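You operate a simulated robot arm through the tools that you are given. There is no shell and no other tool. Be economical: measure what you need, move in short steps, check, and stop when the job is done.

You run a simulated robot arm. Do the job below in one go: nothing can be reset, and whatever is moved stays where it is left.

Task
Put things in order on the top of the oak linen table. At the end: the black battery stands on top of the pink scrub pad; the yellow sponge is in the grey bucket; the green battery stands on top of the orange can (marked "TONIC"); the purple carton marked oats stands where the yellow sponge stood; whatever was shut is shut again. Leave all else as you found it, and nothing knocked over.

It is judged by the outcome, as a careful person would: the job done as asked, and still so three seconds after it is handed in. It fails if anything else is knocked over, pushed out of place, dropped, spilled or broken.

Robot
A 7-joint arm with a two-finger parallel gripper, fixed in place. Base frame: the origin is at the foot of the arm, x ahead of it, y to its left, z up; the work surface is at about z = 0.76. Units: m, degrees, N and s.
With the tool pointing down near the work surface it reaches from about 0.3 to 0.7 m from the base axis. Its first joint turns from -66.0 to 66.0 degrees. Payload 1.57 kg.
The TCP is the grasp point between the finger pads, 0.03 m short of the fingertips. In the tool frame z runs along the fingers and y along their closing line. The gripper opens to 0.11 m. The fingers are 0.024 m wide and 0.012 m thick; the gripper's body (0.048 by 0.112 m) begins 0.078 m behind the TCP.
Orientation is that of the tool frame in the base frame, as a unit quaternion [x, y, z, w]. With the fingers straight down and closing along the base's y, the tool's x points along the base's -x, its y along +y and its z along -z.

Tools
- The arm moves only by the tool arm_command. Its argument "plan" is a list of rows, each a list of 7 numbers: the shift along the base's x, y, z in m, then the turn, a rotation vector about the base's x, y, z in degrees, then the opening, from 0 (shut) to 1 (fully open). In form: [[x, y, z, rx, ry, rz, fingers], ...]. A call has 1 to 8 rows; each row is the pose to reach, as a shift and turn from the pose commanded when the call began. A row lasts 0.2 s, in which the tool goes at most 0.05 m and 8.6 degrees; a call with a longer step from one row to the next is refused whole, and so is a gripper value outside its range. Where a pose cannot be reached the arm comes as near as it can. A force on the tool above 40 N (or 10 N above the force at the start of the call, whichever is more), or a blocked arm, ends the call early, and 0.2 s more pass. The fingers move at their own pace (about 0.108 m/s each) and stop on an object; they squeeze with about 21 N. The grip force told is the motor's: it shows also when the fingers shut on nothing. Time passes only in rows, and 0.2 s behind the last, so rows that repeat a pose let the fingers close. The reply holds the time, the measured pose of the TCP, the force on the tool along the base axes, the opening and the grip force, in the units named above and with some noise, with the torque about the TCP (base axes, N m) and any sound that the robot's microphone picked up.
- Cameras (640 x 400 px; columns grow to the right, rows downward): "scene" is fixed at [0.1547, -0.3734, 1.4269]; the picture's right is [0.93, -0.37, 0.00], its down [-0.18, -0.44, -0.88] and it looks along [0.33, 0.82, -0.47] (base axes); focal length 304 px, centre (320, 200). "wrist" rides on the gripper at [0.07, 0.016, -0.141] in the tool frame; the picture's right is [-0.23, 0.97, 0.00], its down [-0.86, -0.20, -0.48] and it looks along [-0.47, -0.11, 0.88] (tool axes); focal length 222 px, centre (320, 200). There is no depth. A picture from a camera that has moved, and an enlarged one, comes with that camera's place and axes in the base frame and with its lens. The place of the scene camera against the robot may be out by one fixed shift of up to 0.025 m in any direction.
- get_image(camera): a new picture of that camera. It takes no simulated time.
- close_up(camera, box): a new picture of the part [left, top, right, bottom] of that camera's present view, enlarged. It takes no simulated time.
- close_job(): hands the job in; it is judged then, once.

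Go step by step. Nothing tells you positions but the pictures and the camera data: compare them with the known pose of the tool, close in by small moves and look again before you grip or let go. The budget is 120 turns and 64 pictures, counting those below and the enlarged ones. Unless the task says otherwise, let go and move clear before handing in, and close with one line.

The tools are called after "Call:" as name(argument=value, ...) on one line, values as JSON. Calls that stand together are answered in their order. arm_command: Moves the arm, as the interface text tells. Its arguments: {"type":"object","properties":{"plan":{"type":"array"}},"required":["plan"]} The other tools are called the same way: get_image (camera) takes a picture; close_up (camera, box) takes an enlarged picture of a part of a camera's view; close_job () hands the job in.

At the start:

```text
time_s: 0.0
tool_pos: [0.3443, 0.1193, 1.2513]
ee_rot: [0.0, 1.0, 0.0, 0.0]
force: [-0.6, -0.3, -0.1]
moment: [0.01, 0.01, -0.02]
opening: 0.11
grip_force: 0.1
```

scene: 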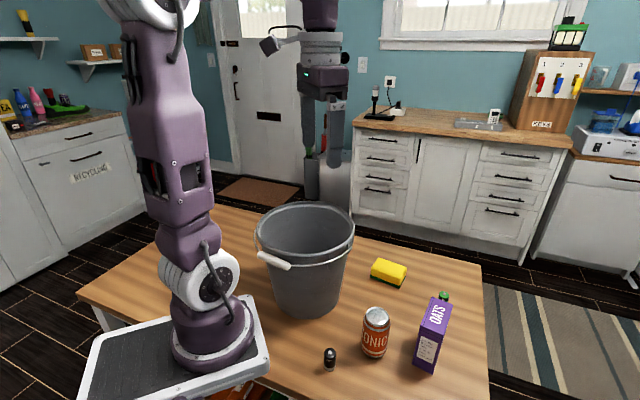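
wrist: 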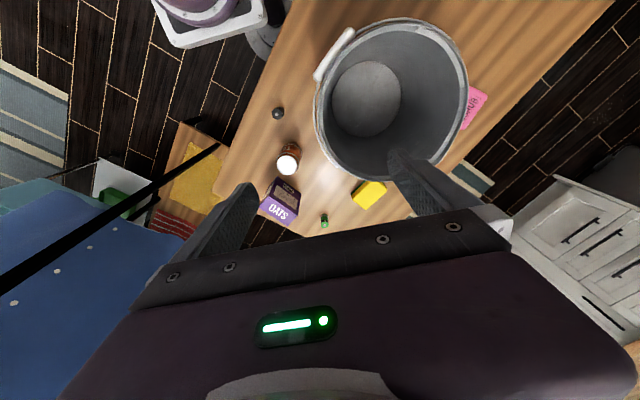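

I see the sponge at about (0.61, 0.21), the green battery at about (0.67, 0.06), the black battery at about (0.33, 0.02) and the pink pad behind the bucket at about (0.43, 0.51). I'll move above the table's right half to look closer.

Call:
arm_command(plan=[[0.04, 0.0, -0.02, 0, 0, 0, 1], [0.08, 0.0, -0.045, 0, 0, 0, 1], [0.11, 0.0, -0.08, 0, 0, 0, 1], [0.14, 0.0, -0.11, 0, 0, 0, 1], [0.15, 0.0, -0.14, 0, 0, 0, 1], [0.15, 0.0, -0.14, 0, 0, 0, 1]])

Call:
get_image(camera="wrist")

Call:
close_up(camera="scene", box=[300, 240, 500, 390])

```text
time_s: 1.4
tool_pos: [0.4926, 0.1172, 1.113]
ee_rot: [0.0, 1.0, 0.0, 0.0]
force: [-0.4, -0.1, -0.6]
moment: [0.01, 0.01, 0.01]
opening: 0.1101
grip_force: 0.1
```

```text
61 pictures are left
camera wrist: at [0.4221, 0.1346, 1.2545], right [0.23, 0.97, 0.0], down [0.85, -0.2, 0.48], along [0.47, -0.11, -0.88], focal length 222 px, centre (320, 200)
```

wrist: 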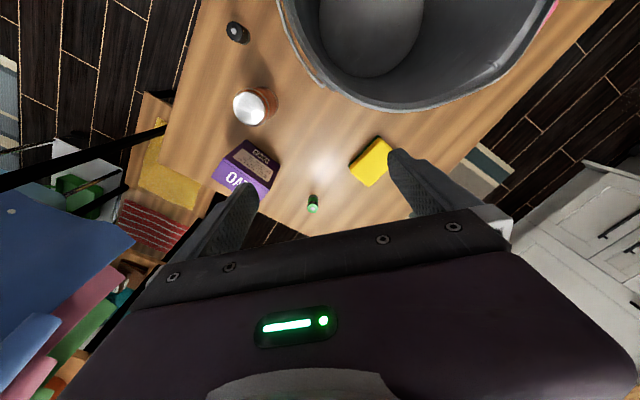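

```text
2.67 times, centred on (400, 315) of scene
camera zoom: at [0.1548, -0.3734, 1.4269], right [0.93, -0.37, 0.0], down [-0.18, -0.44, -0.88], along [0.33, 0.82, -0.47], focal length 810 px, centre (107, -107)
```

zoom: 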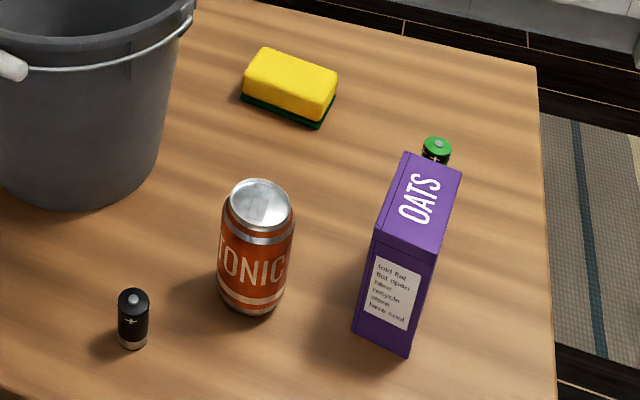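

The sponge, carton and battery layout is clear; the carton carries a small label and an odd top seen from above, so I look at both more closely.

Call:
close_up(camera="scene", box=[400, 285, 464, 385])

Call:
close_up(camera="wrist", box=[190, 70, 430, 220])

```text
4.00 times, centred on (432, 335) of scene
camera zoom: at [0.1548, -0.3734, 1.4269], right [0.93, -0.37, 0.0], down [-0.18, -0.44, -0.88], along [0.33, 0.82, -0.47], focal length 1214 px, centre (-128, -340)
```

zoom: 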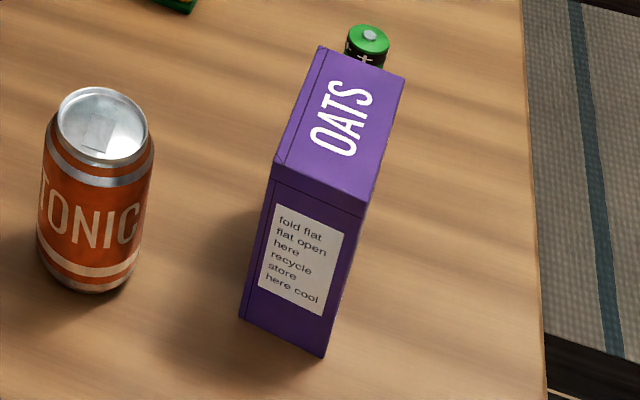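

```text
2.67 times, centred on (310, 145) of wrist
camera zoom: at [0.4221, 0.1346, 1.2545], right [0.23, 0.97, 0.0], down [0.85, -0.2, 0.48], along [0.47, -0.11, -0.88], focal length 592 px, centre (347, 347)
```

zoom: 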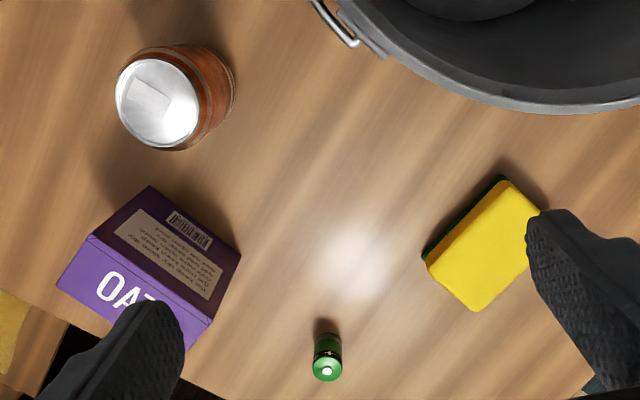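

The sponge is about 0.09 x 0.06 m, centred near (0.604, 0.209), with its long axis at about -55°. The carton is about 0.092 x 0.043 x 0.133 m, centred near (0.551, -0.042). I go above the sponge turned by -55°.

Call:
arm_command(plan=[[0.02, 0.01, -0.02, 0, 0, -8, 1], [0.04, 0.025, -0.05, 0, 0, -16, 1], [0.06, 0.04, -0.08, 0, 0, -24, 1], [0.08, 0.055, -0.11, 0, 0, -32, 1], [0.1, 0.07, -0.14, 0, 0, -40, 1], [0.11, 0.08, -0.165, 0, 0, -48, 1], [0.11, 0.09, -0.19, 0, 0, -55, 1], [0.11, 0.09, -0.2, 0, 0, -55, 1]])

Call:
get_image(camera="wrist")

Call:
get_image(camera="scene")

```text
time_s: 3.2
tool_pos: [0.604, 0.2086, 0.9108]
ee_rot: [0.463, 0.886, -0.001, 0.0]
force: [1.2, -0.5, -0.5]
moment: [0.02, 0.01, -0.01]
opening: 0.1103
grip_force: 0.0
```

```text
57 pictures are left
camera wrist: at [0.5761, 0.2755, 1.0524], right [0.93, 0.37, 0.0], down [0.33, -0.82, 0.48], along [0.18, -0.44, -0.88], focal length 222 px, centre (320, 200)
```

wrist: 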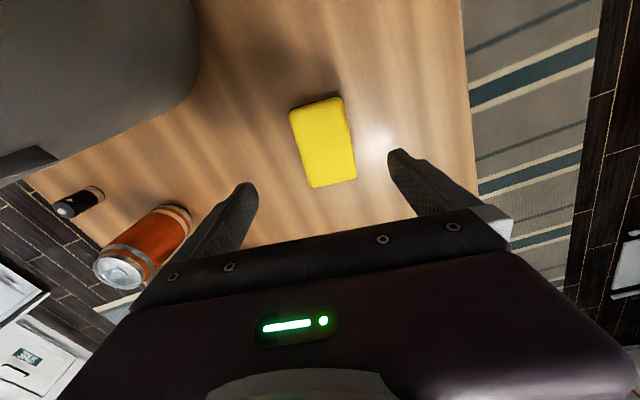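

```text
56 pictures are left
```

scene: 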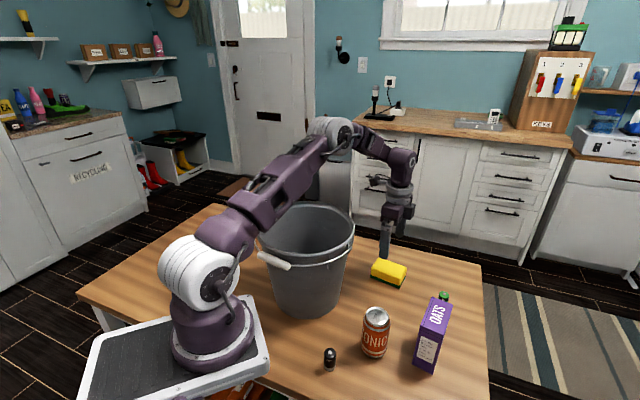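

The sponge refines to (0.608, 0.213), aligned with the fingers. I lower to z = 0.80 and close on it.

Call:
arm_command(plan=[[0.004, 0.004, -0.03, 0, 0, 0, 1], [0.004, 0.004, -0.06, 0, 0, 0, 1], [0.004, 0.004, -0.09, 0, 0, 0, 1], [0.004, 0.004, -0.112, 0, 0, 0, 1], [0.004, 0.004, -0.112, 0, 0, 0, 0.4], [0.004, 0.004, -0.112, 0, 0, 0, 0.4]])

Call:
get_image(camera="wrist")

```text
time_s: 4.6
tool_pos: [0.6079, 0.2121, 0.7988]
ee_rot: [0.462, 0.887, 0.0, 0.0]
force: [-0.6, -0.4, 0.2]
moment: [0.02, 0.02, -0.04]
opening: 0.0614
grip_force: 20.8
```

```text
55 pictures are left
camera wrist: at [0.5797, 0.2795, 0.9402], right [0.93, 0.37, 0.0], down [0.33, -0.81, 0.48], along [0.18, -0.44, -0.88], focal length 222 px, centre (320, 200)
```

wrist: 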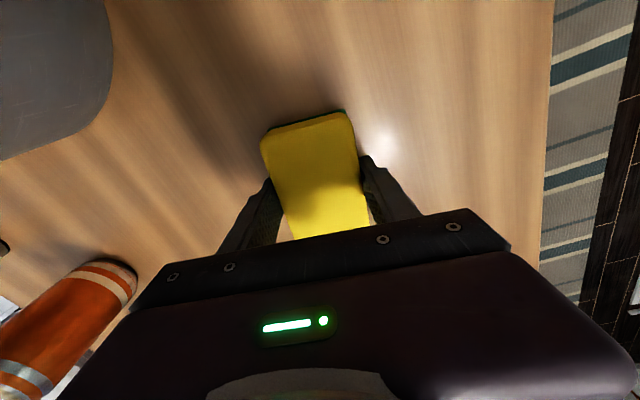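

The sponge is gripped at 0.061 m. I lift it straight up clear of the bucket rim (about 0.985).

Call:
arm_command(plan=[[0, 0, 0.045, 0, 0, 0, 0.4], [0, 0, 0.09, 0, 0, 0, 0.4], [0, 0, 0.135, 0, 0, 0, 0.4], [0, 0, 0.18, 0, 0, 0, 0.4], [0, 0, 0.225, 0, 0, 0, 0.4], [0, 0, 0.27, 0, 0, 0, 0.4], [0, 0, 0.31, 0, 0, 0, 0.4]])

Call:
arm_command(plan=[[-0.04, 0.005, 0, 0, 0, 0, 0.4], [-0.08, 0.01, 0, 0, 0, 0, 0.4], [-0.12, 0.015, 0, 0, 0, 0, 0.4], [-0.16, 0.02, 0, 0, 0, 0, 0.4], [-0.2, 0.025, 0, 0, 0, 0, 0.4], [-0.24, 0.03, 0, 0, 0, 0, 0.4], [-0.256, 0.03, 0, 0, 0, 0, 0.4]])

Call:
get_image(camera="wrist")

Call:
get_image(camera="scene")

```text
time_s: 6.2
tool_pos: [0.6071, 0.2118, 1.1095]
ee_rot: [0.464, 0.886, -0.002, 0.0]
force: [-0.5, -0.3, -0.1]
moment: [0.06, 0.06, 0.01]
opening: 0.0614
grip_force: 21.2
```

```text
time_s: 7.8
tool_pos: [0.6078, 0.2146, 1.1093]
ee_rot: [0.464, 0.886, 0.0, 0.0]
force: [-0.1, -0.2, -0.2]
moment: [0.0, 0.02, 0.0]
opening: 0.0613
grip_force: 21.0
out of reach, approached as far as the arm can: row 1, 2, 3, 4, 5, 6, 7
```

```text
54 pictures are left
camera wrist: at [0.5798, 0.281, 1.251], right [0.93, 0.37, 0.0], down [0.33, -0.82, 0.48], along [0.18, -0.44, -0.88], focal length 222 px, centre (320, 200)
```

wrist: 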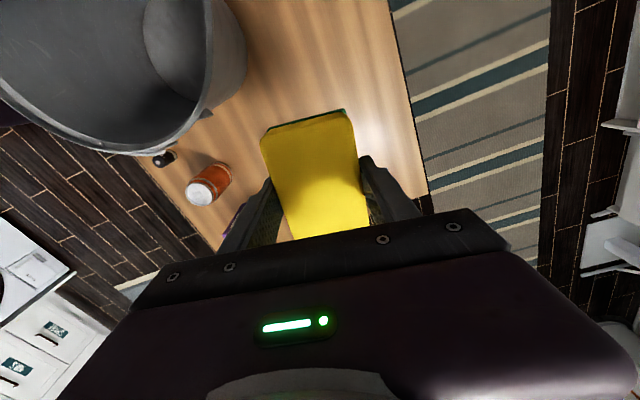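

```text
53 pictures are left
```

scene: 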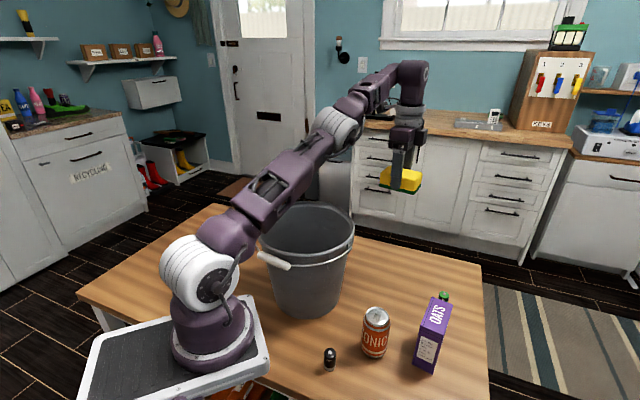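

The wrist turn seems to be near a joint limit, blocking the move. I turn the tool back toward its neutral yaw first.

Call:
arm_command(plan=[[0, 0, 0, 0, 0, 8, 0.4], [0, 0, 0, 0, 0, 16, 0.4], [0, 0, 0, 0, 0, 24, 0.4], [0, 0, 0, 0, 0, 32, 0.4], [0, 0, 0, 0, 0, 40, 0.4], [0, 0, 0, 0, 0, 48, 0.4], [0, 0, 0, 0, 0, 55, 0.4]])

```text
time_s: 9.4
tool_pos: [0.6, 0.2109, 1.108]
ee_rot: [-0.001, 1.0, 0.0, 0.0]
force: [0.8, 0.1, -0.5]
moment: [0.01, 0.0, 0.01]
opening: 0.0611
grip_force: 20.5
```

The turn worked. Now I carry the sponge over the bucket centre.

Call:
arm_command(plan=[[-0.04, 0.005, 0, 0, 0, 0, 0.4], [-0.08, 0.01, 0, 0, 0, 0, 0.4], [-0.12, 0.015, 0, 0, 0, 0, 0.4], [-0.16, 0.02, 0, 0, 0, 0, 0.4], [-0.2, 0.025, 0, 0, 0, 0, 0.4], [-0.24, 0.03, 0, 0, 0, 0, 0.4], [-0.25, 0.03, 0, 0, 0, 0, 0.4]])

Call:
get_image(camera="wrist")

Call:
get_image(camera="scene")

```text
time_s: 11.0
tool_pos: [0.3469, 0.2414, 1.1066]
ee_rot: [0.0, 1.0, 0.0, 0.0]
force: [-0.1, 0.5, 0.2]
moment: [-0.03, -0.03, 0.0]
opening: 0.0612
grip_force: 21.1
```

```text
52 pictures are left
camera wrist: at [0.2766, 0.2588, 1.2481], right [0.23, 0.97, 0.0], down [0.86, -0.2, 0.48], along [0.47, -0.11, -0.88], focal length 222 px, centre (320, 200)
```

wrist: 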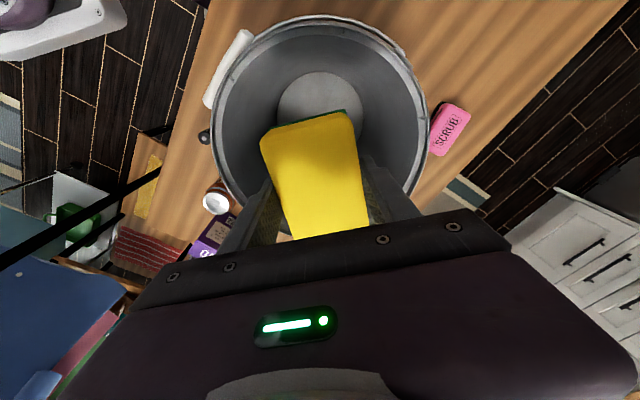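

```text
51 pictures are left
```

scene: 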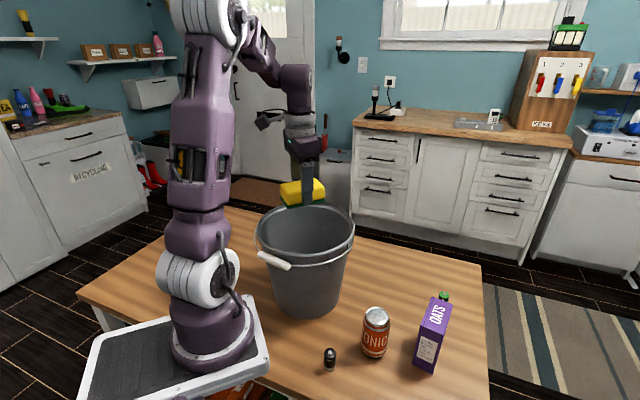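

The tool is over the bucket centre at about (0.347, 0.247). I lower the sponge inside in two steps.

Call:
arm_command(plan=[[0, 0.006, -0.04, 0, 0, 0, 0.4], [0, 0.006, -0.08, 0, 0, 0, 0.4], [0, 0.006, -0.12, 0, 0, 0, 0.4], [0, 0.006, -0.15, 0, 0, 0, 0.4], [0, 0.006, -0.18, 0, 0, 0, 0.4], [0, 0.006, -0.2, 0, 0, 0, 0.4]])

Call:
get_image(camera="wrist")

Call:
get_image(camera="scene")

```text
time_s: 12.4
tool_pos: [0.3482, 0.2487, 0.908]
ee_rot: [0.0, 1.0, 0.0, 0.0]
force: [0.1, 0.5, -0.4]
moment: [-0.03, -0.01, 0.02]
opening: 0.0611
grip_force: 21.2
```

```text
50 pictures are left
camera wrist: at [0.2774, 0.2651, 1.0495], right [0.23, 0.97, 0.0], down [0.85, -0.2, 0.48], along [0.47, -0.11, -0.88], focal length 222 px, centre (320, 200)
```

wrist: 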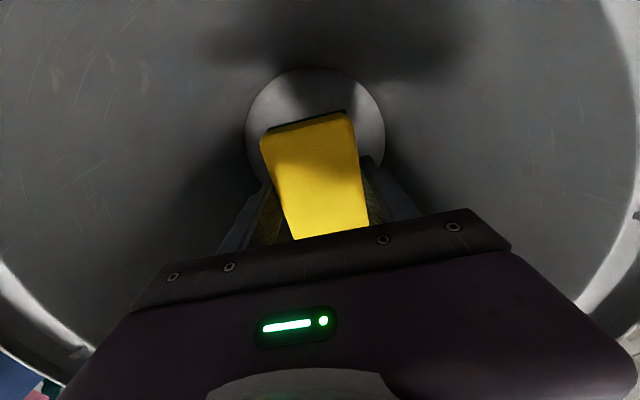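

```text
49 pictures are left
```

scene: 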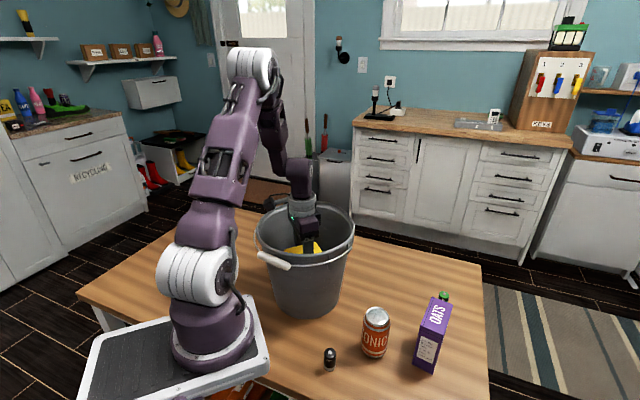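

The sponge is inside and clear of the walls. I lower toward the floor of the bucket in small steps.

Call:
arm_command(plan=[[0.003, 0, -0.02, 0, 0, 0, 0.4], [0.003, 0, -0.04, 0, 0, 0, 0.4], [0.003, 0, -0.06, 0, 0, 0, 0.4], [0.003, 0, -0.07, 0, 0, 0, 0.4], [0.003, 0, -0.08, 0, 0, 0, 0.4]])

Call:
get_image(camera="scene")

Call:
get_image(camera="wrist")

```text
time_s: 13.6
tool_pos: [0.3502, 0.2469, 0.8271]
ee_rot: [0.0, 1.0, 0.0, 0.0]
force: [0.1, -0.6, -0.3]
moment: [-0.03, 0.02, 0.04]
opening: 0.0614
grip_force: 21.1
```

```text
48 pictures are left
```

scene: 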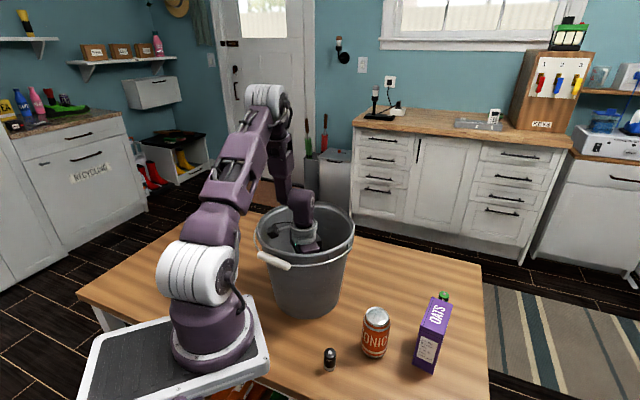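

```text
47 pictures are left
camera wrist: at [0.2804, 0.2646, 0.9687], right [0.23, 0.97, 0.0], down [0.85, -0.2, 0.48], along [0.47, -0.11, -0.88], focal length 222 px, centre (320, 200)
```

wrist: 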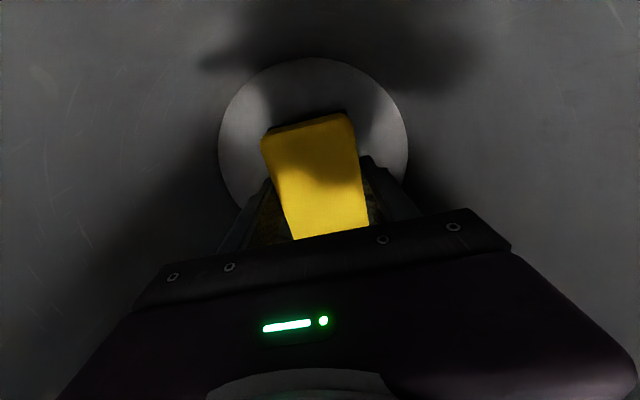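

Still clear, with the sponge about 2 cm above the bucket floor. I lower the rest gently and look at the force before letting go.

Call:
arm_command(plan=[[0, 0, -0.006, 0, 0, 0, 0.4], [0, 0, -0.012, 0, 0, 0, 0.4], [0, 0, -0.017, 0, 0, 0, 0.4], [0, 0, -0.017, 0, 0, 0, 0.4]])

```text
time_s: 14.6
tool_pos: [0.3504, 0.248, 0.8099]
ee_rot: [0.001, 1.0, 0.0, 0.0]
force: [0.2, 0.3, -0.2]
moment: [0.02, 0.0, 0.0]
opening: 0.061
grip_force: 21.4
```

No contact yet, but the gap is about 1 cm or less. I open partway and rise straight up.

Call:
arm_command(plan=[[0, 0, -0.004, 0, 0, 0, 0.4], [0, 0, -0.004, 0, 0, 0, 0.65], [0, 0, -0.004, 0, 0, 0, 0.75], [0, 0, 0.03, 0, 0, 0, 0.75], [0, 0, 0.07, 0, 0, 0, 0.75], [0, 0, 0.115, 0, 0, 0, 0.75], [0, 0, 0.16, 0, 0, 0, 0.75], [0, 0, 0.205, 0, 0, 0, 0.75]])

Call:
arm_command(plan=[[0, 0, 0.04, 0, 0, 0, 0.75], [0, 0, 0.08, 0, 0, 0, 0.75], [0, 0, 0.11, 0, 0, 0, 0.75]])

Call:
get_image(camera="wrist")

```text
time_s: 16.4
tool_pos: [0.3524, 0.2478, 1.0172]
ee_rot: [0.0, 1.0, 0.0, 0.0]
force: [0.1, -0.2, -0.2]
moment: [0.02, 0.02, -0.04]
opening: 0.0826
grip_force: 0.1
```

```text
time_s: 17.2
tool_pos: [0.3514, 0.2471, 1.1265]
ee_rot: [0.0, 1.0, 0.0, 0.0]
force: [-0.1, -0.6, -1.0]
moment: [-0.01, -0.02, -0.03]
opening: 0.0822
grip_force: 0.0
```

```text
46 pictures are left
camera wrist: at [0.2803, 0.2642, 1.2685], right [0.23, 0.97, 0.0], down [0.86, -0.2, 0.48], along [0.47, -0.11, -0.88], focal length 222 px, centre (320, 200)
```

wrist: 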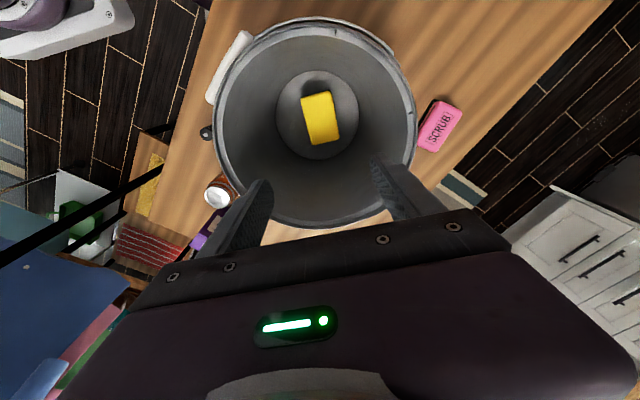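

The sponge lies in the bucket. Next is the carton: I move above it with a +35.5° turn.

Call:
arm_command(plan=[[0.025, -0.036, 0, 0, 0, 4.5, 0.75], [0.05, -0.072, 0, 0, 0, 9, 0.75], [0.075, -0.108, 0, 0, 0, 13.5, 0.75], [0.1, -0.144, 0, 0, 0, 18, 1], [0.125, -0.18, 0, 0, 0, 22.5, 1], [0.15, -0.216, 0, 0, 0, 27, 1], [0.175, -0.252, 0, 0, 0, 31.5, 1], [0.2, -0.289, 0, 0, 0, 35.5, 1]])

Call:
get_image(camera="wrist")

```text
time_s: 19.0
tool_pos: [0.5503, -0.0412, 1.1227]
ee_rot: [-0.305, 0.952, 0.001, -0.001]
force: [-0.1, -0.9, -1.4]
moment: [0.02, 0.01, 0.01]
opening: 0.1102
grip_force: 0.0
```

```text
45 pictures are left
camera wrist: at [0.4829, -0.0687, 1.2645], right [-0.38, 0.92, 0.0], down [0.81, 0.34, 0.48], along [0.44, 0.18, -0.88], focal length 222 px, centre (320, 200)
```

wrist: 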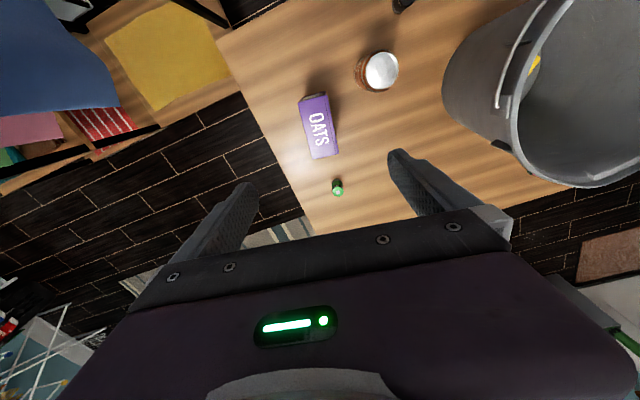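

The carton's centre refines to (0.546, -0.043), and its sides line up with the fingers. I descend to z ≈ 0.85 around it, leaving the fingers open for a check.

Call:
arm_command(plan=[[-0.003, -0.001, -0.045, 0, 0, 0, 1], [-0.004, -0.001, -0.09, 0, 0, 0, 1], [-0.004, -0.001, -0.135, 0, 0, 0, 1], [-0.004, -0.001, -0.175, 0, 0, 0, 1], [-0.004, -0.001, -0.21, 0, 0, 0, 1], [-0.004, -0.001, -0.245, 0, 0, 0, 1], [-0.004, -0.001, -0.275, 0, 0, 0, 1]])

Call:
get_image(camera="wrist")

Call:
close_up(camera="scene", box=[320, 230, 500, 390])

```text
time_s: 20.6
tool_pos: [0.5452, -0.043, 0.8513]
ee_rot: [-0.305, 0.952, 0.0, 0.0]
force: [0.1, -1.0, -0.7]
moment: [0.02, -0.02, 0.01]
opening: 0.1101
grip_force: 0.1
```

```text
44 pictures are left
camera wrist: at [0.4785, -0.0694, 0.9929], right [-0.38, 0.93, 0.0], down [0.81, 0.33, 0.48], along [0.44, 0.18, -0.88], focal length 222 px, centre (320, 200)
```

wrist: 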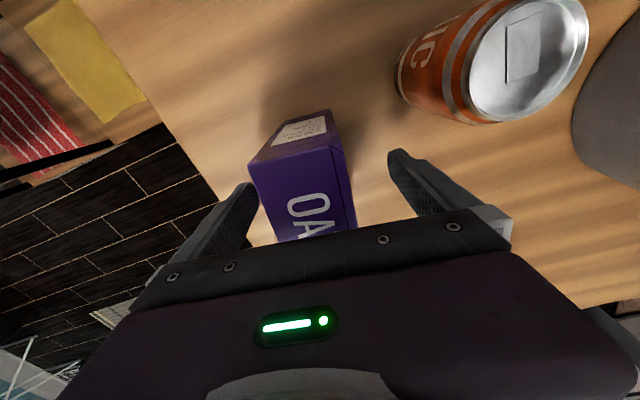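

```text
2.50 times, centred on (410, 310) of scene
camera zoom: at [0.1547, -0.3734, 1.4269], right [0.93, -0.37, 0.0], down [-0.18, -0.44, -0.88], along [0.33, 0.82, -0.47], focal length 759 px, centre (95, -75)
```

zoom: 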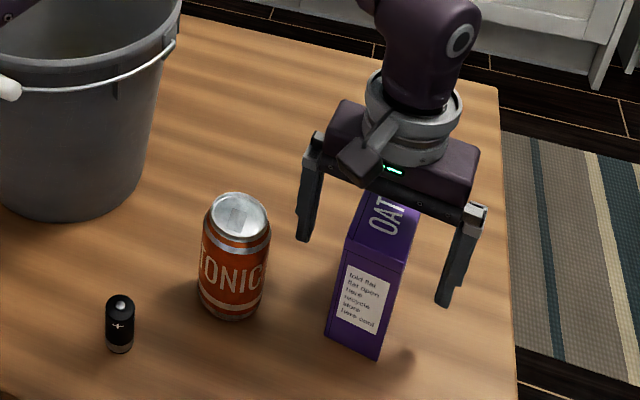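

The carton sits between the fingers, well centred. I close gently and check.

Call:
arm_command(plan=[[0, 0, 0, 0, 0, 0, 0.6], [0, 0, 0, 0, 0, 0, 0.3], [0, 0, 0, 0, 0, 0, 0.3], [0, 0, 0, 0, 0, 0, 0.3]])

```text
time_s: 21.6
tool_pos: [0.5441, -0.0423, 0.8509]
ee_rot: [-0.304, 0.953, 0.001, 0.0]
force: [0.1, -0.1, 0.5]
moment: [-0.01, -0.04, 0.0]
opening: 0.0475
grip_force: 20.3
```

The carton is held at 0.0475 m. I lift it 0.10 m and carry it over to the sponge's old spot.

Call:
arm_command(plan=[[0, 0, 0.03, 0, 0, 0, 0.3], [0, 0, 0.065, 0, 0, 0, 0.3], [0, 0, 0.1, 0, 0, 0, 0.3], [0.005, 0.02, 0.1, 0, 0, 0, 0.3], [0.014, 0.06, 0.1, 0, 0, 0, 0.3], [0.023, 0.1, 0.1, 0, 0, 0, 0.3], [0.032, 0.14, 0.1, 0, 0, 0, 0.3], [0.041, 0.18, 0.1, 0, 0, 0, 0.3]])

Call:
get_image(camera="scene")

```text
time_s: 23.4
tool_pos: [0.589, 0.1385, 0.9503]
ee_rot: [-0.305, 0.953, 0.001, 0.0]
force: [0.1, -0.4, -0.3]
moment: [-0.02, -0.02, 0.01]
opening: 0.0476
grip_force: 21.1
```

```text
42 pictures are left
```

scene: 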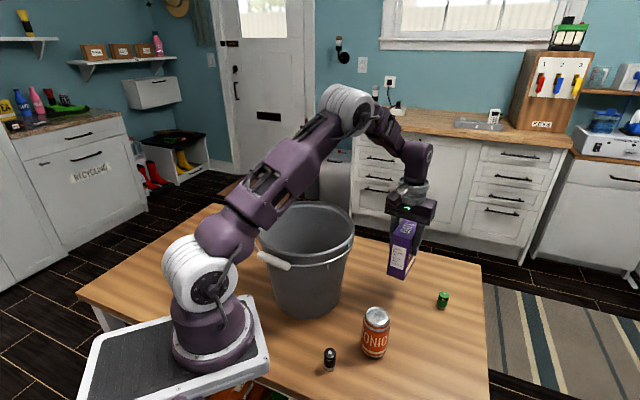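

Going well. I finish the traverse and lower to just above the table.

Call:
arm_command(plan=[[0.008, 0.036, 0, 0, 0, 0, 0.3], [0.017, 0.073, 0, 0, 0, 0, 0.3], [0.017, 0.073, -0.03, 0, 0, 0, 0.3], [0.017, 0.073, -0.06, 0, 0, 0, 0.3], [0.017, 0.073, -0.085, 0, 0, 0, 0.3], [0.017, 0.073, -0.095, 0, 0, 0, 0.3]])

Call:
close_up(camera="scene", box=[350, 180, 470, 320])

```text
time_s: 24.8
tool_pos: [0.6052, 0.2111, 0.8544]
ee_rot: [-0.305, 0.952, 0.0, 0.0]
force: [0.2, 0.8, -0.6]
moment: [0.02, 0.0, -0.02]
opening: 0.0473
grip_force: 20.9
```

```text
2.86 times, centred on (410, 250) of scene
camera zoom: at [0.1547, -0.3734, 1.4269], right [0.93, -0.37, 0.0], down [-0.18, -0.44, -0.88], along [0.33, 0.82, -0.47], focal length 867 px, centre (63, 57)
```

zoom: 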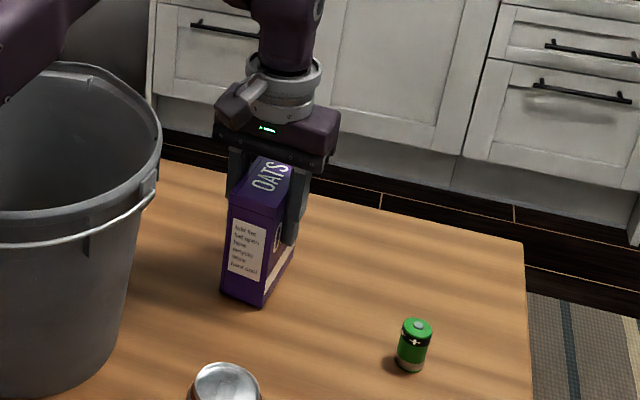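

The carton is over the sponge's spot, a few millimetres up. I set it down and open.

Call:
arm_command(plan=[[0, 0, -0.002, 0, 0, 0, 0.3], [0, 0, -0.0035, 0, 0, 0, 0.3], [0, 0, -0.0035, 0, 0, 0, 0.45], [0, 0, -0.0035, 0, 0, 0, 0.8], [0, 0, -0.0035, 0, 0, 0, 1], [0, 0, -0.0035, 0, 0, 0, 1]])

Call:
arm_command(plan=[[0, 0, 0.03, 0, 0, 0, 1], [0, 0, 0.07, 0, 0, 0, 1], [0, 0, 0.11, 0, 0, 0, 1], [0, 0, 0.15, 0, 0, 0, 1], [-0.01, -0.04, 0.16, 0, 0, -5, 1], [-0.02, -0.08, 0.16, 0, 0, -12, 1], [-0.03, -0.12, 0.16, 0, 0, -20, 1], [-0.03, -0.15, 0.16, 0, 0, -28, 1]])

Call:
get_image(camera="wrist")

Call:
get_image(camera="scene")

```text
time_s: 26.2
tool_pos: [0.6049, 0.2102, 0.8513]
ee_rot: [-0.305, 0.952, 0.0, 0.0]
force: [-0.1, 0.4, 1.0]
moment: [-0.01, -0.01, 0.02]
opening: 0.11
grip_force: 0.0
```

```text
time_s: 28.0
tool_pos: [0.5735, 0.0604, 1.0131]
ee_rot: [-0.065, 0.998, 0.0, 0.001]
force: [0.3, -0.2, 1.6]
moment: [0.01, 0.02, 0.02]
opening: 0.11
grip_force: 0.1
```

```text
40 pictures are left
camera wrist: at [0.5006, 0.0689, 1.1549], right [0.1, 0.99, 0.0], down [0.87, -0.09, 0.48], along [0.48, -0.05, -0.88], focal length 222 px, centre (320, 200)
```

wrist: 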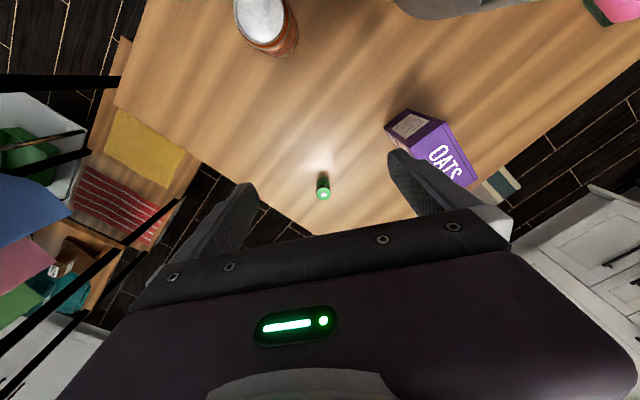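

```text
39 pictures are left
```

scene: 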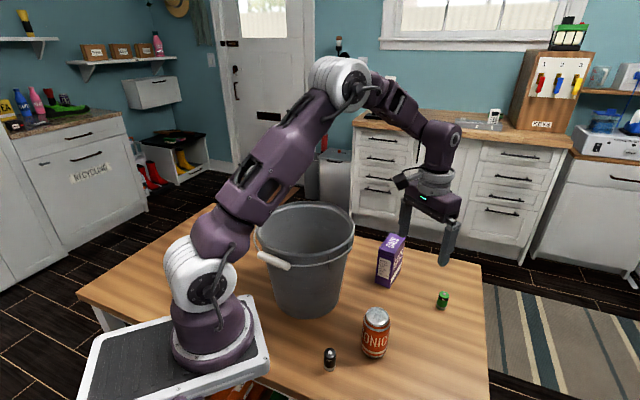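

The carton stands where the sponge was. Next is the green battery at about (0.674, 0.055): I move above it and look closely.

Call:
arm_command(plan=[[0.03, -0.002, -0.03, 0, 0, -4, 1], [0.06, -0.004, -0.06, 0, 0, -7.5, 1], [0.08, -0.005, -0.09, 0, 0, -7.5, 1], [0.085, -0.005, -0.12, 0, 0, -7.5, 1], [0.085, -0.005, -0.12, 0, 0, -7.5, 1]])

Call:
close_up(camera="wrist", box=[220, 60, 460, 220])

Call:
close_up(camera="scene", box=[360, 230, 500, 330])

```text
time_s: 29.2
tool_pos: [0.6597, 0.0579, 0.8894]
ee_rot: [0.0, 1.0, -0.001, 0.0]
force: [0.6, -0.3, -0.1]
moment: [0.02, 0.01, 0.0]
opening: 0.11
grip_force: 0.0
```

```text
2.50 times, centred on (340, 140) of wrist
camera zoom: at [0.5897, 0.0748, 1.0312], right [0.23, 0.97, 0.0], down [0.86, -0.2, 0.48], along [0.47, -0.11, -0.88], focal length 555 px, centre (270, 350)
```

zoom: 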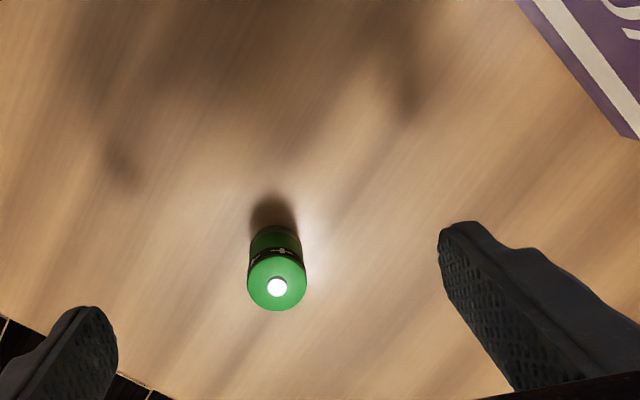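

```text
4.00 times, centred on (430, 280) of scene
camera zoom: at [0.1547, -0.3734, 1.4269], right [0.93, -0.37, 0.0], down [-0.18, -0.44, -0.88], along [0.33, 0.82, -0.47], focal length 1214 px, centre (-120, -120)
```

zoom: 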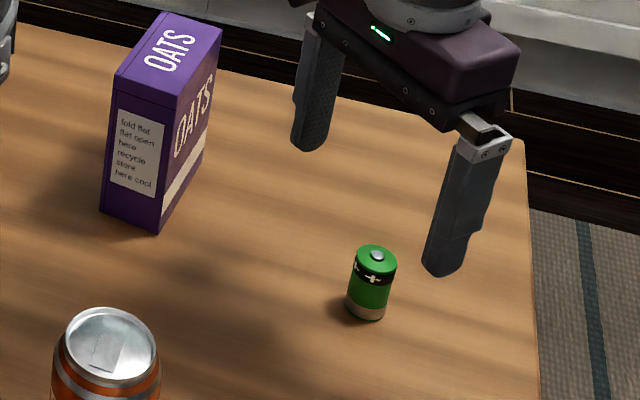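

The green battery measures about 26 mm wide and 45 mm tall, centred near (0.680, 0.057). I lower over it and close.

Call:
arm_command(plan=[[0.01, -0.001, 0, 0, 0, 0, 1], [0.02, -0.001, -0.02, 0, 0, 0, 1], [0.02, -0.001, -0.05, 0, 0, 0, 1], [0.02, -0.001, -0.075, 0, 0, 0, 1], [0.02, -0.001, -0.091, 0, 0, 0, 1], [0.02, -0.001, -0.091, 0, 0, 0, 1]])

Call:
get_image(camera="wrist")

Call:
close_up(camera="scene", box=[390, 250, 490, 330])

```text
time_s: 30.6
tool_pos: [0.68, 0.0548, 0.7991]
ee_rot: [0.001, 1.0, 0.0, 0.0]
force: [0.0, -1.5, -0.7]
moment: [0.01, -0.02, -0.01]
opening: 0.1102
grip_force: 0.0
```

```text
36 pictures are left
camera wrist: at [0.6094, 0.0723, 0.9413], right [0.23, 0.97, 0.0], down [0.86, -0.2, 0.48], along [0.47, -0.11, -0.88], focal length 222 px, centre (320, 200)
```

wrist: 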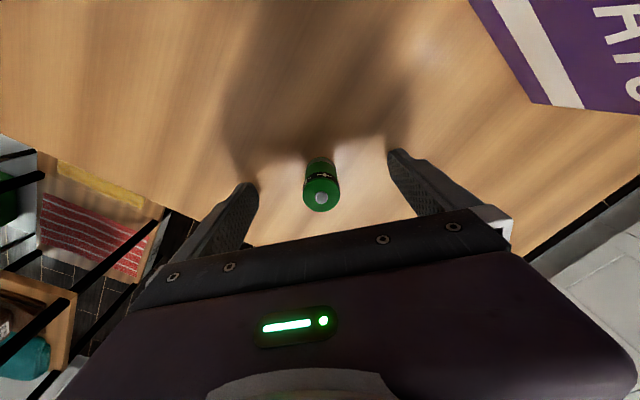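

```text
5.00 times, centred on (440, 290) of scene
camera zoom: at [0.1547, -0.3734, 1.4269], right [0.93, -0.37, 0.0], down [-0.18, -0.44, -0.88], along [0.33, 0.82, -0.47], focal length 1518 px, centre (-280, -250)
```

zoom: 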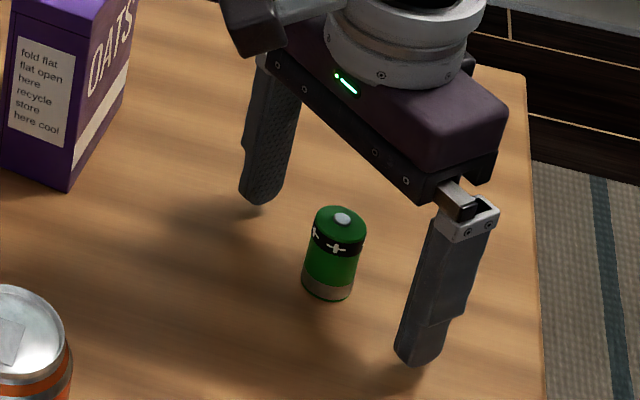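

The battery top projects almost exactly onto the grasp point. I close on it.

Call:
arm_command(plan=[[0, 0, 0, 0, 0, 0, 0.6], [0, 0, 0, 0, 0, 0, 0.15], [0, 0, 0, 0, 0, 0, 0.15], [0, 0, 0, 0, 0, 0, 0.15], [0, 0, 0, 0, 0, 0, 0.15]])

Call:
get_image(camera="wrist")

```text
time_s: 31.8
tool_pos: [0.6798, 0.0547, 0.7986]
ee_rot: [-0.001, 1.0, 0.0, 0.0]
force: [-0.6, 0.3, 0.6]
moment: [0.02, -0.03, -0.03]
opening: 0.0244
grip_force: 21.2
```

```text
34 pictures are left
camera wrist: at [0.6095, 0.0723, 0.9416], right [0.23, 0.97, 0.0], down [0.85, -0.2, 0.48], along [0.47, -0.11, -0.88], focal length 222 px, centre (320, 200)
```

wrist: 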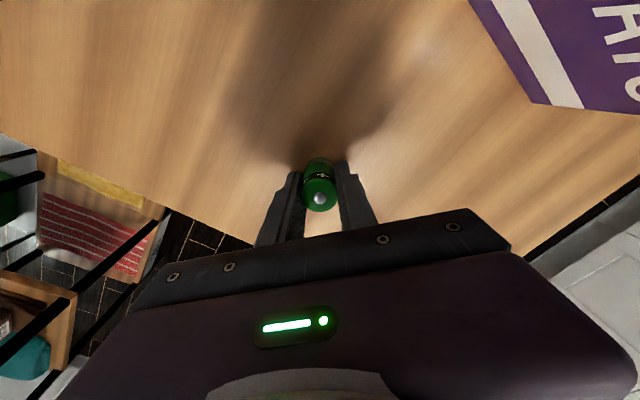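

The green battery is held at 0.024 m. I lift it and retreat to a pose from which the wrist camera sees the can well.

Call:
arm_command(plan=[[0, 0, 0.04, 0, 0, 0, 0.15], [0, 0, 0.085, 0, 0, 0, 0.15], [-0.01, -0.005, 0.13, 0, 0, 0, 0.15], [-0.04, -0.01, 0.165, 0, 0, 0, 0.15], [-0.08, -0.02, 0.19, 0, 0, 0, 0.15], [-0.12, -0.03, 0.21, 0, 0, 0, 0.15], [-0.16, -0.04, 0.23, 0, 0, 0, 0.15], [-0.2, -0.05, 0.25, 0, 0, 0, 0.15]])

Call:
arm_command(plan=[[-0.04, 0, 0, 0, 0, 0, 0.15], [-0.08, 0, 0, 0, 0, 0, 0.15], [-0.12, 0, 0, 0, 0, 0, 0.15], [-0.14, 0, 0, 0, 0, 0, 0.15]])

Call:
close_up(camera="wrist", box=[200, 80, 440, 230])

Call:
close_up(camera="scene", box=[310, 270, 430, 380])

```text
time_s: 33.6
tool_pos: [0.4796, 0.0026, 1.0498]
ee_rot: [-0.001, 1.0, 0.0, 0.0]
force: [-0.8, 0.6, -2.1]
moment: [0.01, 0.0, -0.02]
opening: 0.0247
grip_force: 21.0
```

```text
time_s: 34.6
tool_pos: [0.3417, 0.0047, 1.0503]
ee_rot: [0.0, 1.0, 0.0, 0.0]
force: [0.2, -0.3, -1.3]
moment: [-0.02, 0.02, 0.0]
opening: 0.0247
grip_force: 20.7
```

```text
2.67 times, centred on (320, 155) of wrist
camera zoom: at [0.2717, 0.0219, 1.1924], right [0.23, 0.97, 0.0], down [0.85, -0.2, 0.48], along [0.47, -0.11, -0.88], focal length 592 px, centre (320, 320)
```

zoom: 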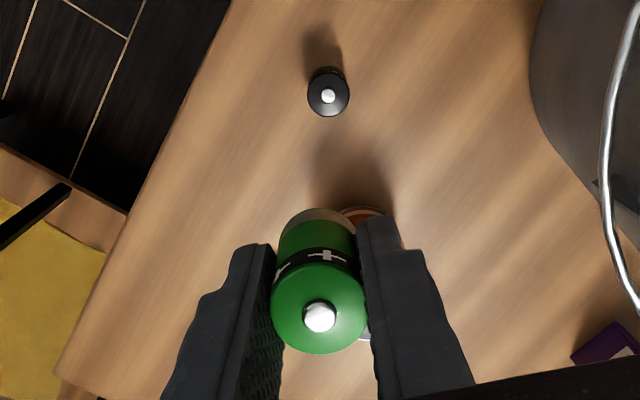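

```text
3.64 times, centred on (370, 325) of scene
camera zoom: at [0.1547, -0.3734, 1.4269], right [0.93, -0.37, 0.0], down [-0.18, -0.44, -0.88], along [0.33, 0.82, -0.47], focal length 1104 px, centre (138, -254)
```

zoom: 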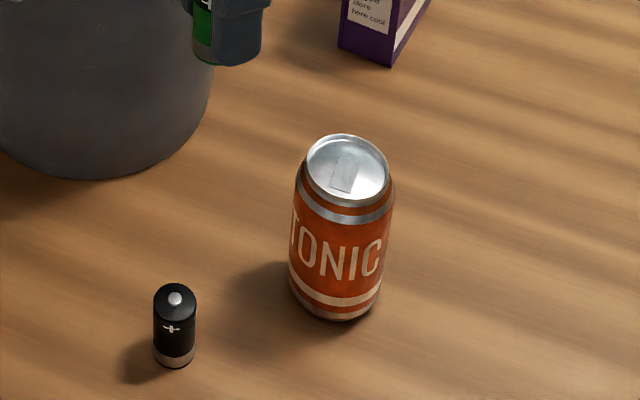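

The held battery hides the can. I step aside in -y for a clear view of it.

Call:
arm_command(plan=[[0.02, -0.04, 0, 0, 0, 0, 0.15], [0.04, -0.08, 0, 0, 0, 0, 0.15], [0.04, -0.1, 0, 0, 0, 0, 0.15], [0.04, -0.1, 0, 0, 0, 0, 0.15]])

Call:
close_up(camera="wrist", box=[300, 60, 500, 185])

```text
time_s: 35.6
tool_pos: [0.379, -0.0931, 1.0522]
ee_rot: [0.001, 1.0, 0.0, 0.001]
force: [-0.2, -0.5, -1.7]
moment: [-0.01, 0.0, 0.02]
opening: 0.0249
grip_force: 21.4
```

```text
3.20 times, centred on (400, 122) of wrist
camera zoom: at [0.3088, -0.0765, 1.1925], right [0.23, 0.97, 0.0], down [0.86, -0.2, 0.48], along [0.47, -0.11, -0.88], focal length 711 px, centre (64, 448)
```

zoom: 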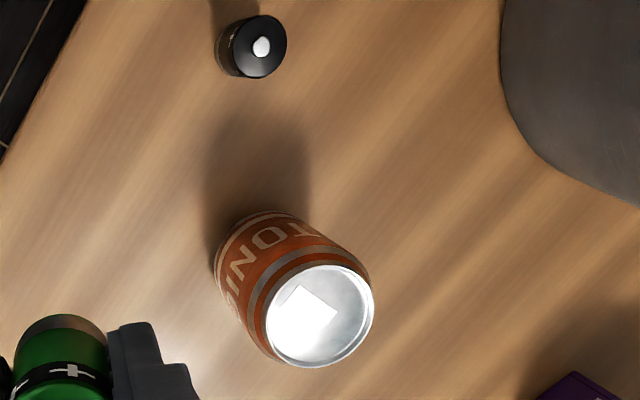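

The can's top centre comes out near (0.4395, 0.0155) with its rim at z ≈ 0.865. I move above it and lower to a hover about 3 cm over the rim.

Call:
arm_command(plan=[[0.02, 0.036, 0, 0, 0, 0, 0.15], [0.04, 0.072, 0, 0, 0, 0, 0.15], [0.0605, 0.1085, 0, 0, 0, 0, 0.15], [0.0605, 0.1085, -0.04, 0, 0, 0, 0.15], [0.0605, 0.1085, -0.08, 0, 0, 0, 0.15], [0.0605, 0.1085, -0.115, 0, 0, 0, 0.15], [0.0605, 0.1085, -0.115, 0, 0, 0, 0.15]])

Call:
close_up(camera="wrist", box=[240, 100, 400, 220])

Call:
close_up(camera="scene", box=[320, 260, 420, 360])

```text
time_s: 37.2
tool_pos: [0.4377, 0.0133, 0.9345]
ee_rot: [0.0, 1.0, 0.001, 0.0]
force: [0.1, 0.0, -1.0]
moment: [-0.02, 0.02, -0.01]
opening: 0.0249
grip_force: 21.4
```

```text
3.33 times, centred on (320, 160) of wrist
camera zoom: at [0.3674, 0.0301, 1.0761], right [0.23, 0.97, 0.0], down [0.86, -0.2, 0.48], along [0.47, -0.11, -0.88], focal length 740 px, centre (320, 333)
```

zoom: 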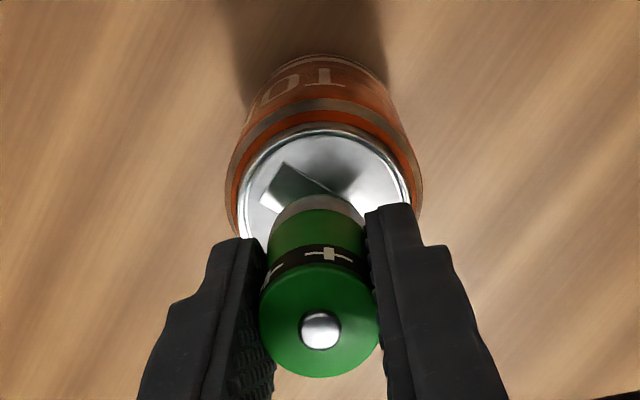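

```text
4.00 times, centred on (370, 310) of scene
camera zoom: at [0.1548, -0.3734, 1.4269], right [0.93, -0.37, 0.0], down [-0.18, -0.44, -0.88], along [0.33, 0.82, -0.47], focal length 1214 px, centre (120, -240)
```

zoom: 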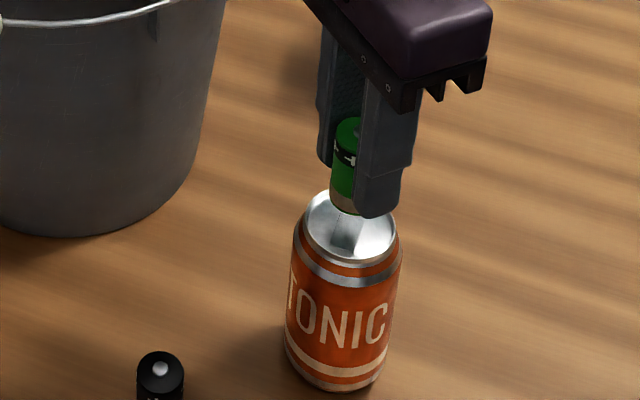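

The alignment is within about 3 mm. I nudge by (0.002, 0.001) and lower close to the lid.

Call:
arm_command(plan=[[0.002, 0.001, -0.008, 0, 0, 0, 0.15], [0.002, 0.001, -0.016, 0, 0, 0, 0.15], [0.002, 0.001, -0.022, 0, 0, 0, 0.15], [0.002, 0.001, -0.025, 0, 0, 0, 0.15]])

Call:
close_up(camera="scene", box=[345, 280, 405, 330])

```text
time_s: 38.2
tool_pos: [0.4415, 0.0144, 0.91]
ee_rot: [0.0, 1.0, 0.0, 0.001]
force: [-0.7, -0.4, 15.4]
moment: [-0.01, 0.02, 0.01]
opening: 0.0246
grip_force: 21.2
```

```text
8.00 times, centred on (375, 305) of scene
camera zoom: at [0.1545, -0.3734, 1.427], right [0.93, -0.37, 0.0], down [-0.18, -0.44, -0.88], along [0.33, 0.82, -0.47], focal length 2429 px, centre (-120, -640)
```

zoom: 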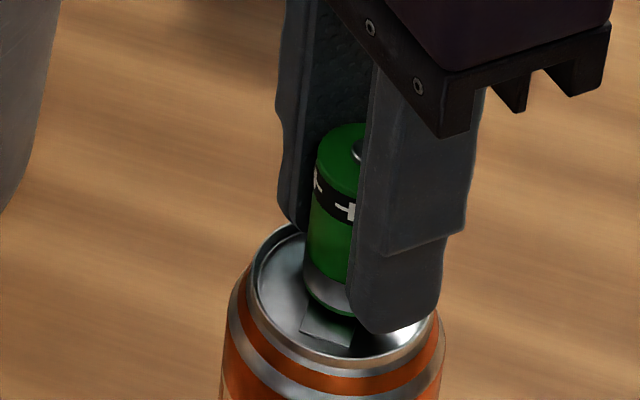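

The battery has touched the lid (15 N up) and sits near its centre. I ease off slightly to relax the push before letting go.

Call:
arm_command(plan=[[0, 0, 0.001, 0, 0, 0, 0.15], [0, 0, 0.002, 0, 0, 0, 0.15], [0, 0, 0.002, 0, 0, 0, 0.15]])

```text
time_s: 39.0
tool_pos: [0.4427, 0.0148, 0.9122]
ee_rot: [-0.001, 1.0, 0.0, 0.0]
force: [0.6, -0.2, -0.7]
moment: [0.0, 0.03, -0.01]
opening: 0.0247
grip_force: 20.8
```

The force is back to zero, so the battery is at contact height. I lower half a millimetre and open.

Call:
arm_command(plan=[[0, 0, -0.0007, 0, 0, 0, 0.15], [0, 0, -0.0007, 0, 0, 0, 0.24], [0, 0, -0.0007, 0, 0, 0, 0.3], [0, 0, -0.0007, 0, 0, 0, 0.5], [0, 0, -0.0007, 0, 0, 0, 0.7], [0, 0, -0.0007, 0, 0, 0, 0.7]])

Call:
close_up(camera="scene", box=[345, 280, 405, 330])

Call:
get_image(camera="wrist")

```text
time_s: 40.4
tool_pos: [0.4407, 0.0138, 0.9107]
ee_rot: [0.0, 1.0, -0.001, -0.001]
force: [0.0, -0.7, 0.7]
moment: [0.01, 0.03, 0.01]
opening: 0.077
grip_force: 0.0
```

```text
8.00 times, centred on (375, 305) of scene
camera zoom: at [0.1547, -0.3734, 1.4269], right [0.93, -0.37, 0.0], down [-0.18, -0.44, -0.88], along [0.33, 0.82, -0.47], focal length 2429 px, centre (-120, -640)
```

zoom: 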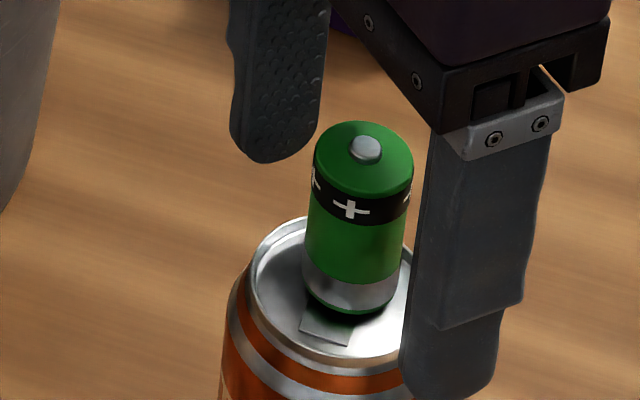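

```text
26 pictures are left
camera wrist: at [0.3712, 0.0316, 1.0532], right [0.23, 0.97, 0.0], down [0.86, -0.2, 0.48], along [0.47, -0.11, -0.88], focal length 222 px, centre (320, 200)
```

wrist: 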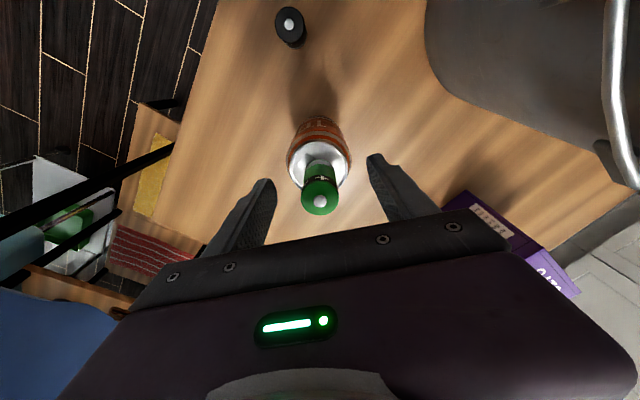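

The green battery stands upright on the can. I rise straight up and go back over the black battery at about (0.328, 0.014).

Call:
arm_command(plan=[[0, 0, 0.03, 0, 0, 0, 0.7], [0, 0, 0.07, 0, 0, 0, 0.7], [0, 0, 0.11, 0, 0, 0, 0.7], [0, 0, 0.14, 0, 0, 0, 1], [-0.04, 0, 0.14, 0, 0, 0, 1], [-0.08, 0, 0.14, 0, 0, 0, 1], [-0.115, 0, 0.13, 0, 0, 0, 1], [-0.115, 0, 0.1, 0, 0, 0, 1]])

Call:
get_image(camera="wrist")

```text
time_s: 42.2
tool_pos: [0.3258, 0.0146, 1.0127]
ee_rot: [-0.001, 1.0, 0.0, 0.0]
force: [0.0, -0.1, -0.9]
moment: [0.0, -0.01, 0.0]
opening: 0.1101
grip_force: 0.0
```

```text
25 pictures are left
camera wrist: at [0.2564, 0.0306, 1.1547], right [0.23, 0.97, 0.0], down [0.86, -0.2, 0.48], along [0.47, -0.11, -0.88], focal length 222 px, centre (320, 200)
```

wrist: 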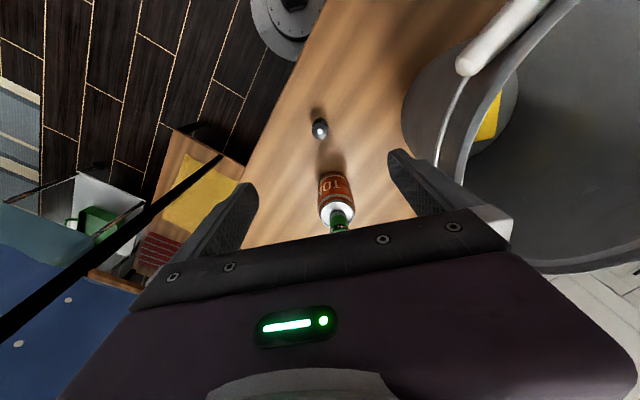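

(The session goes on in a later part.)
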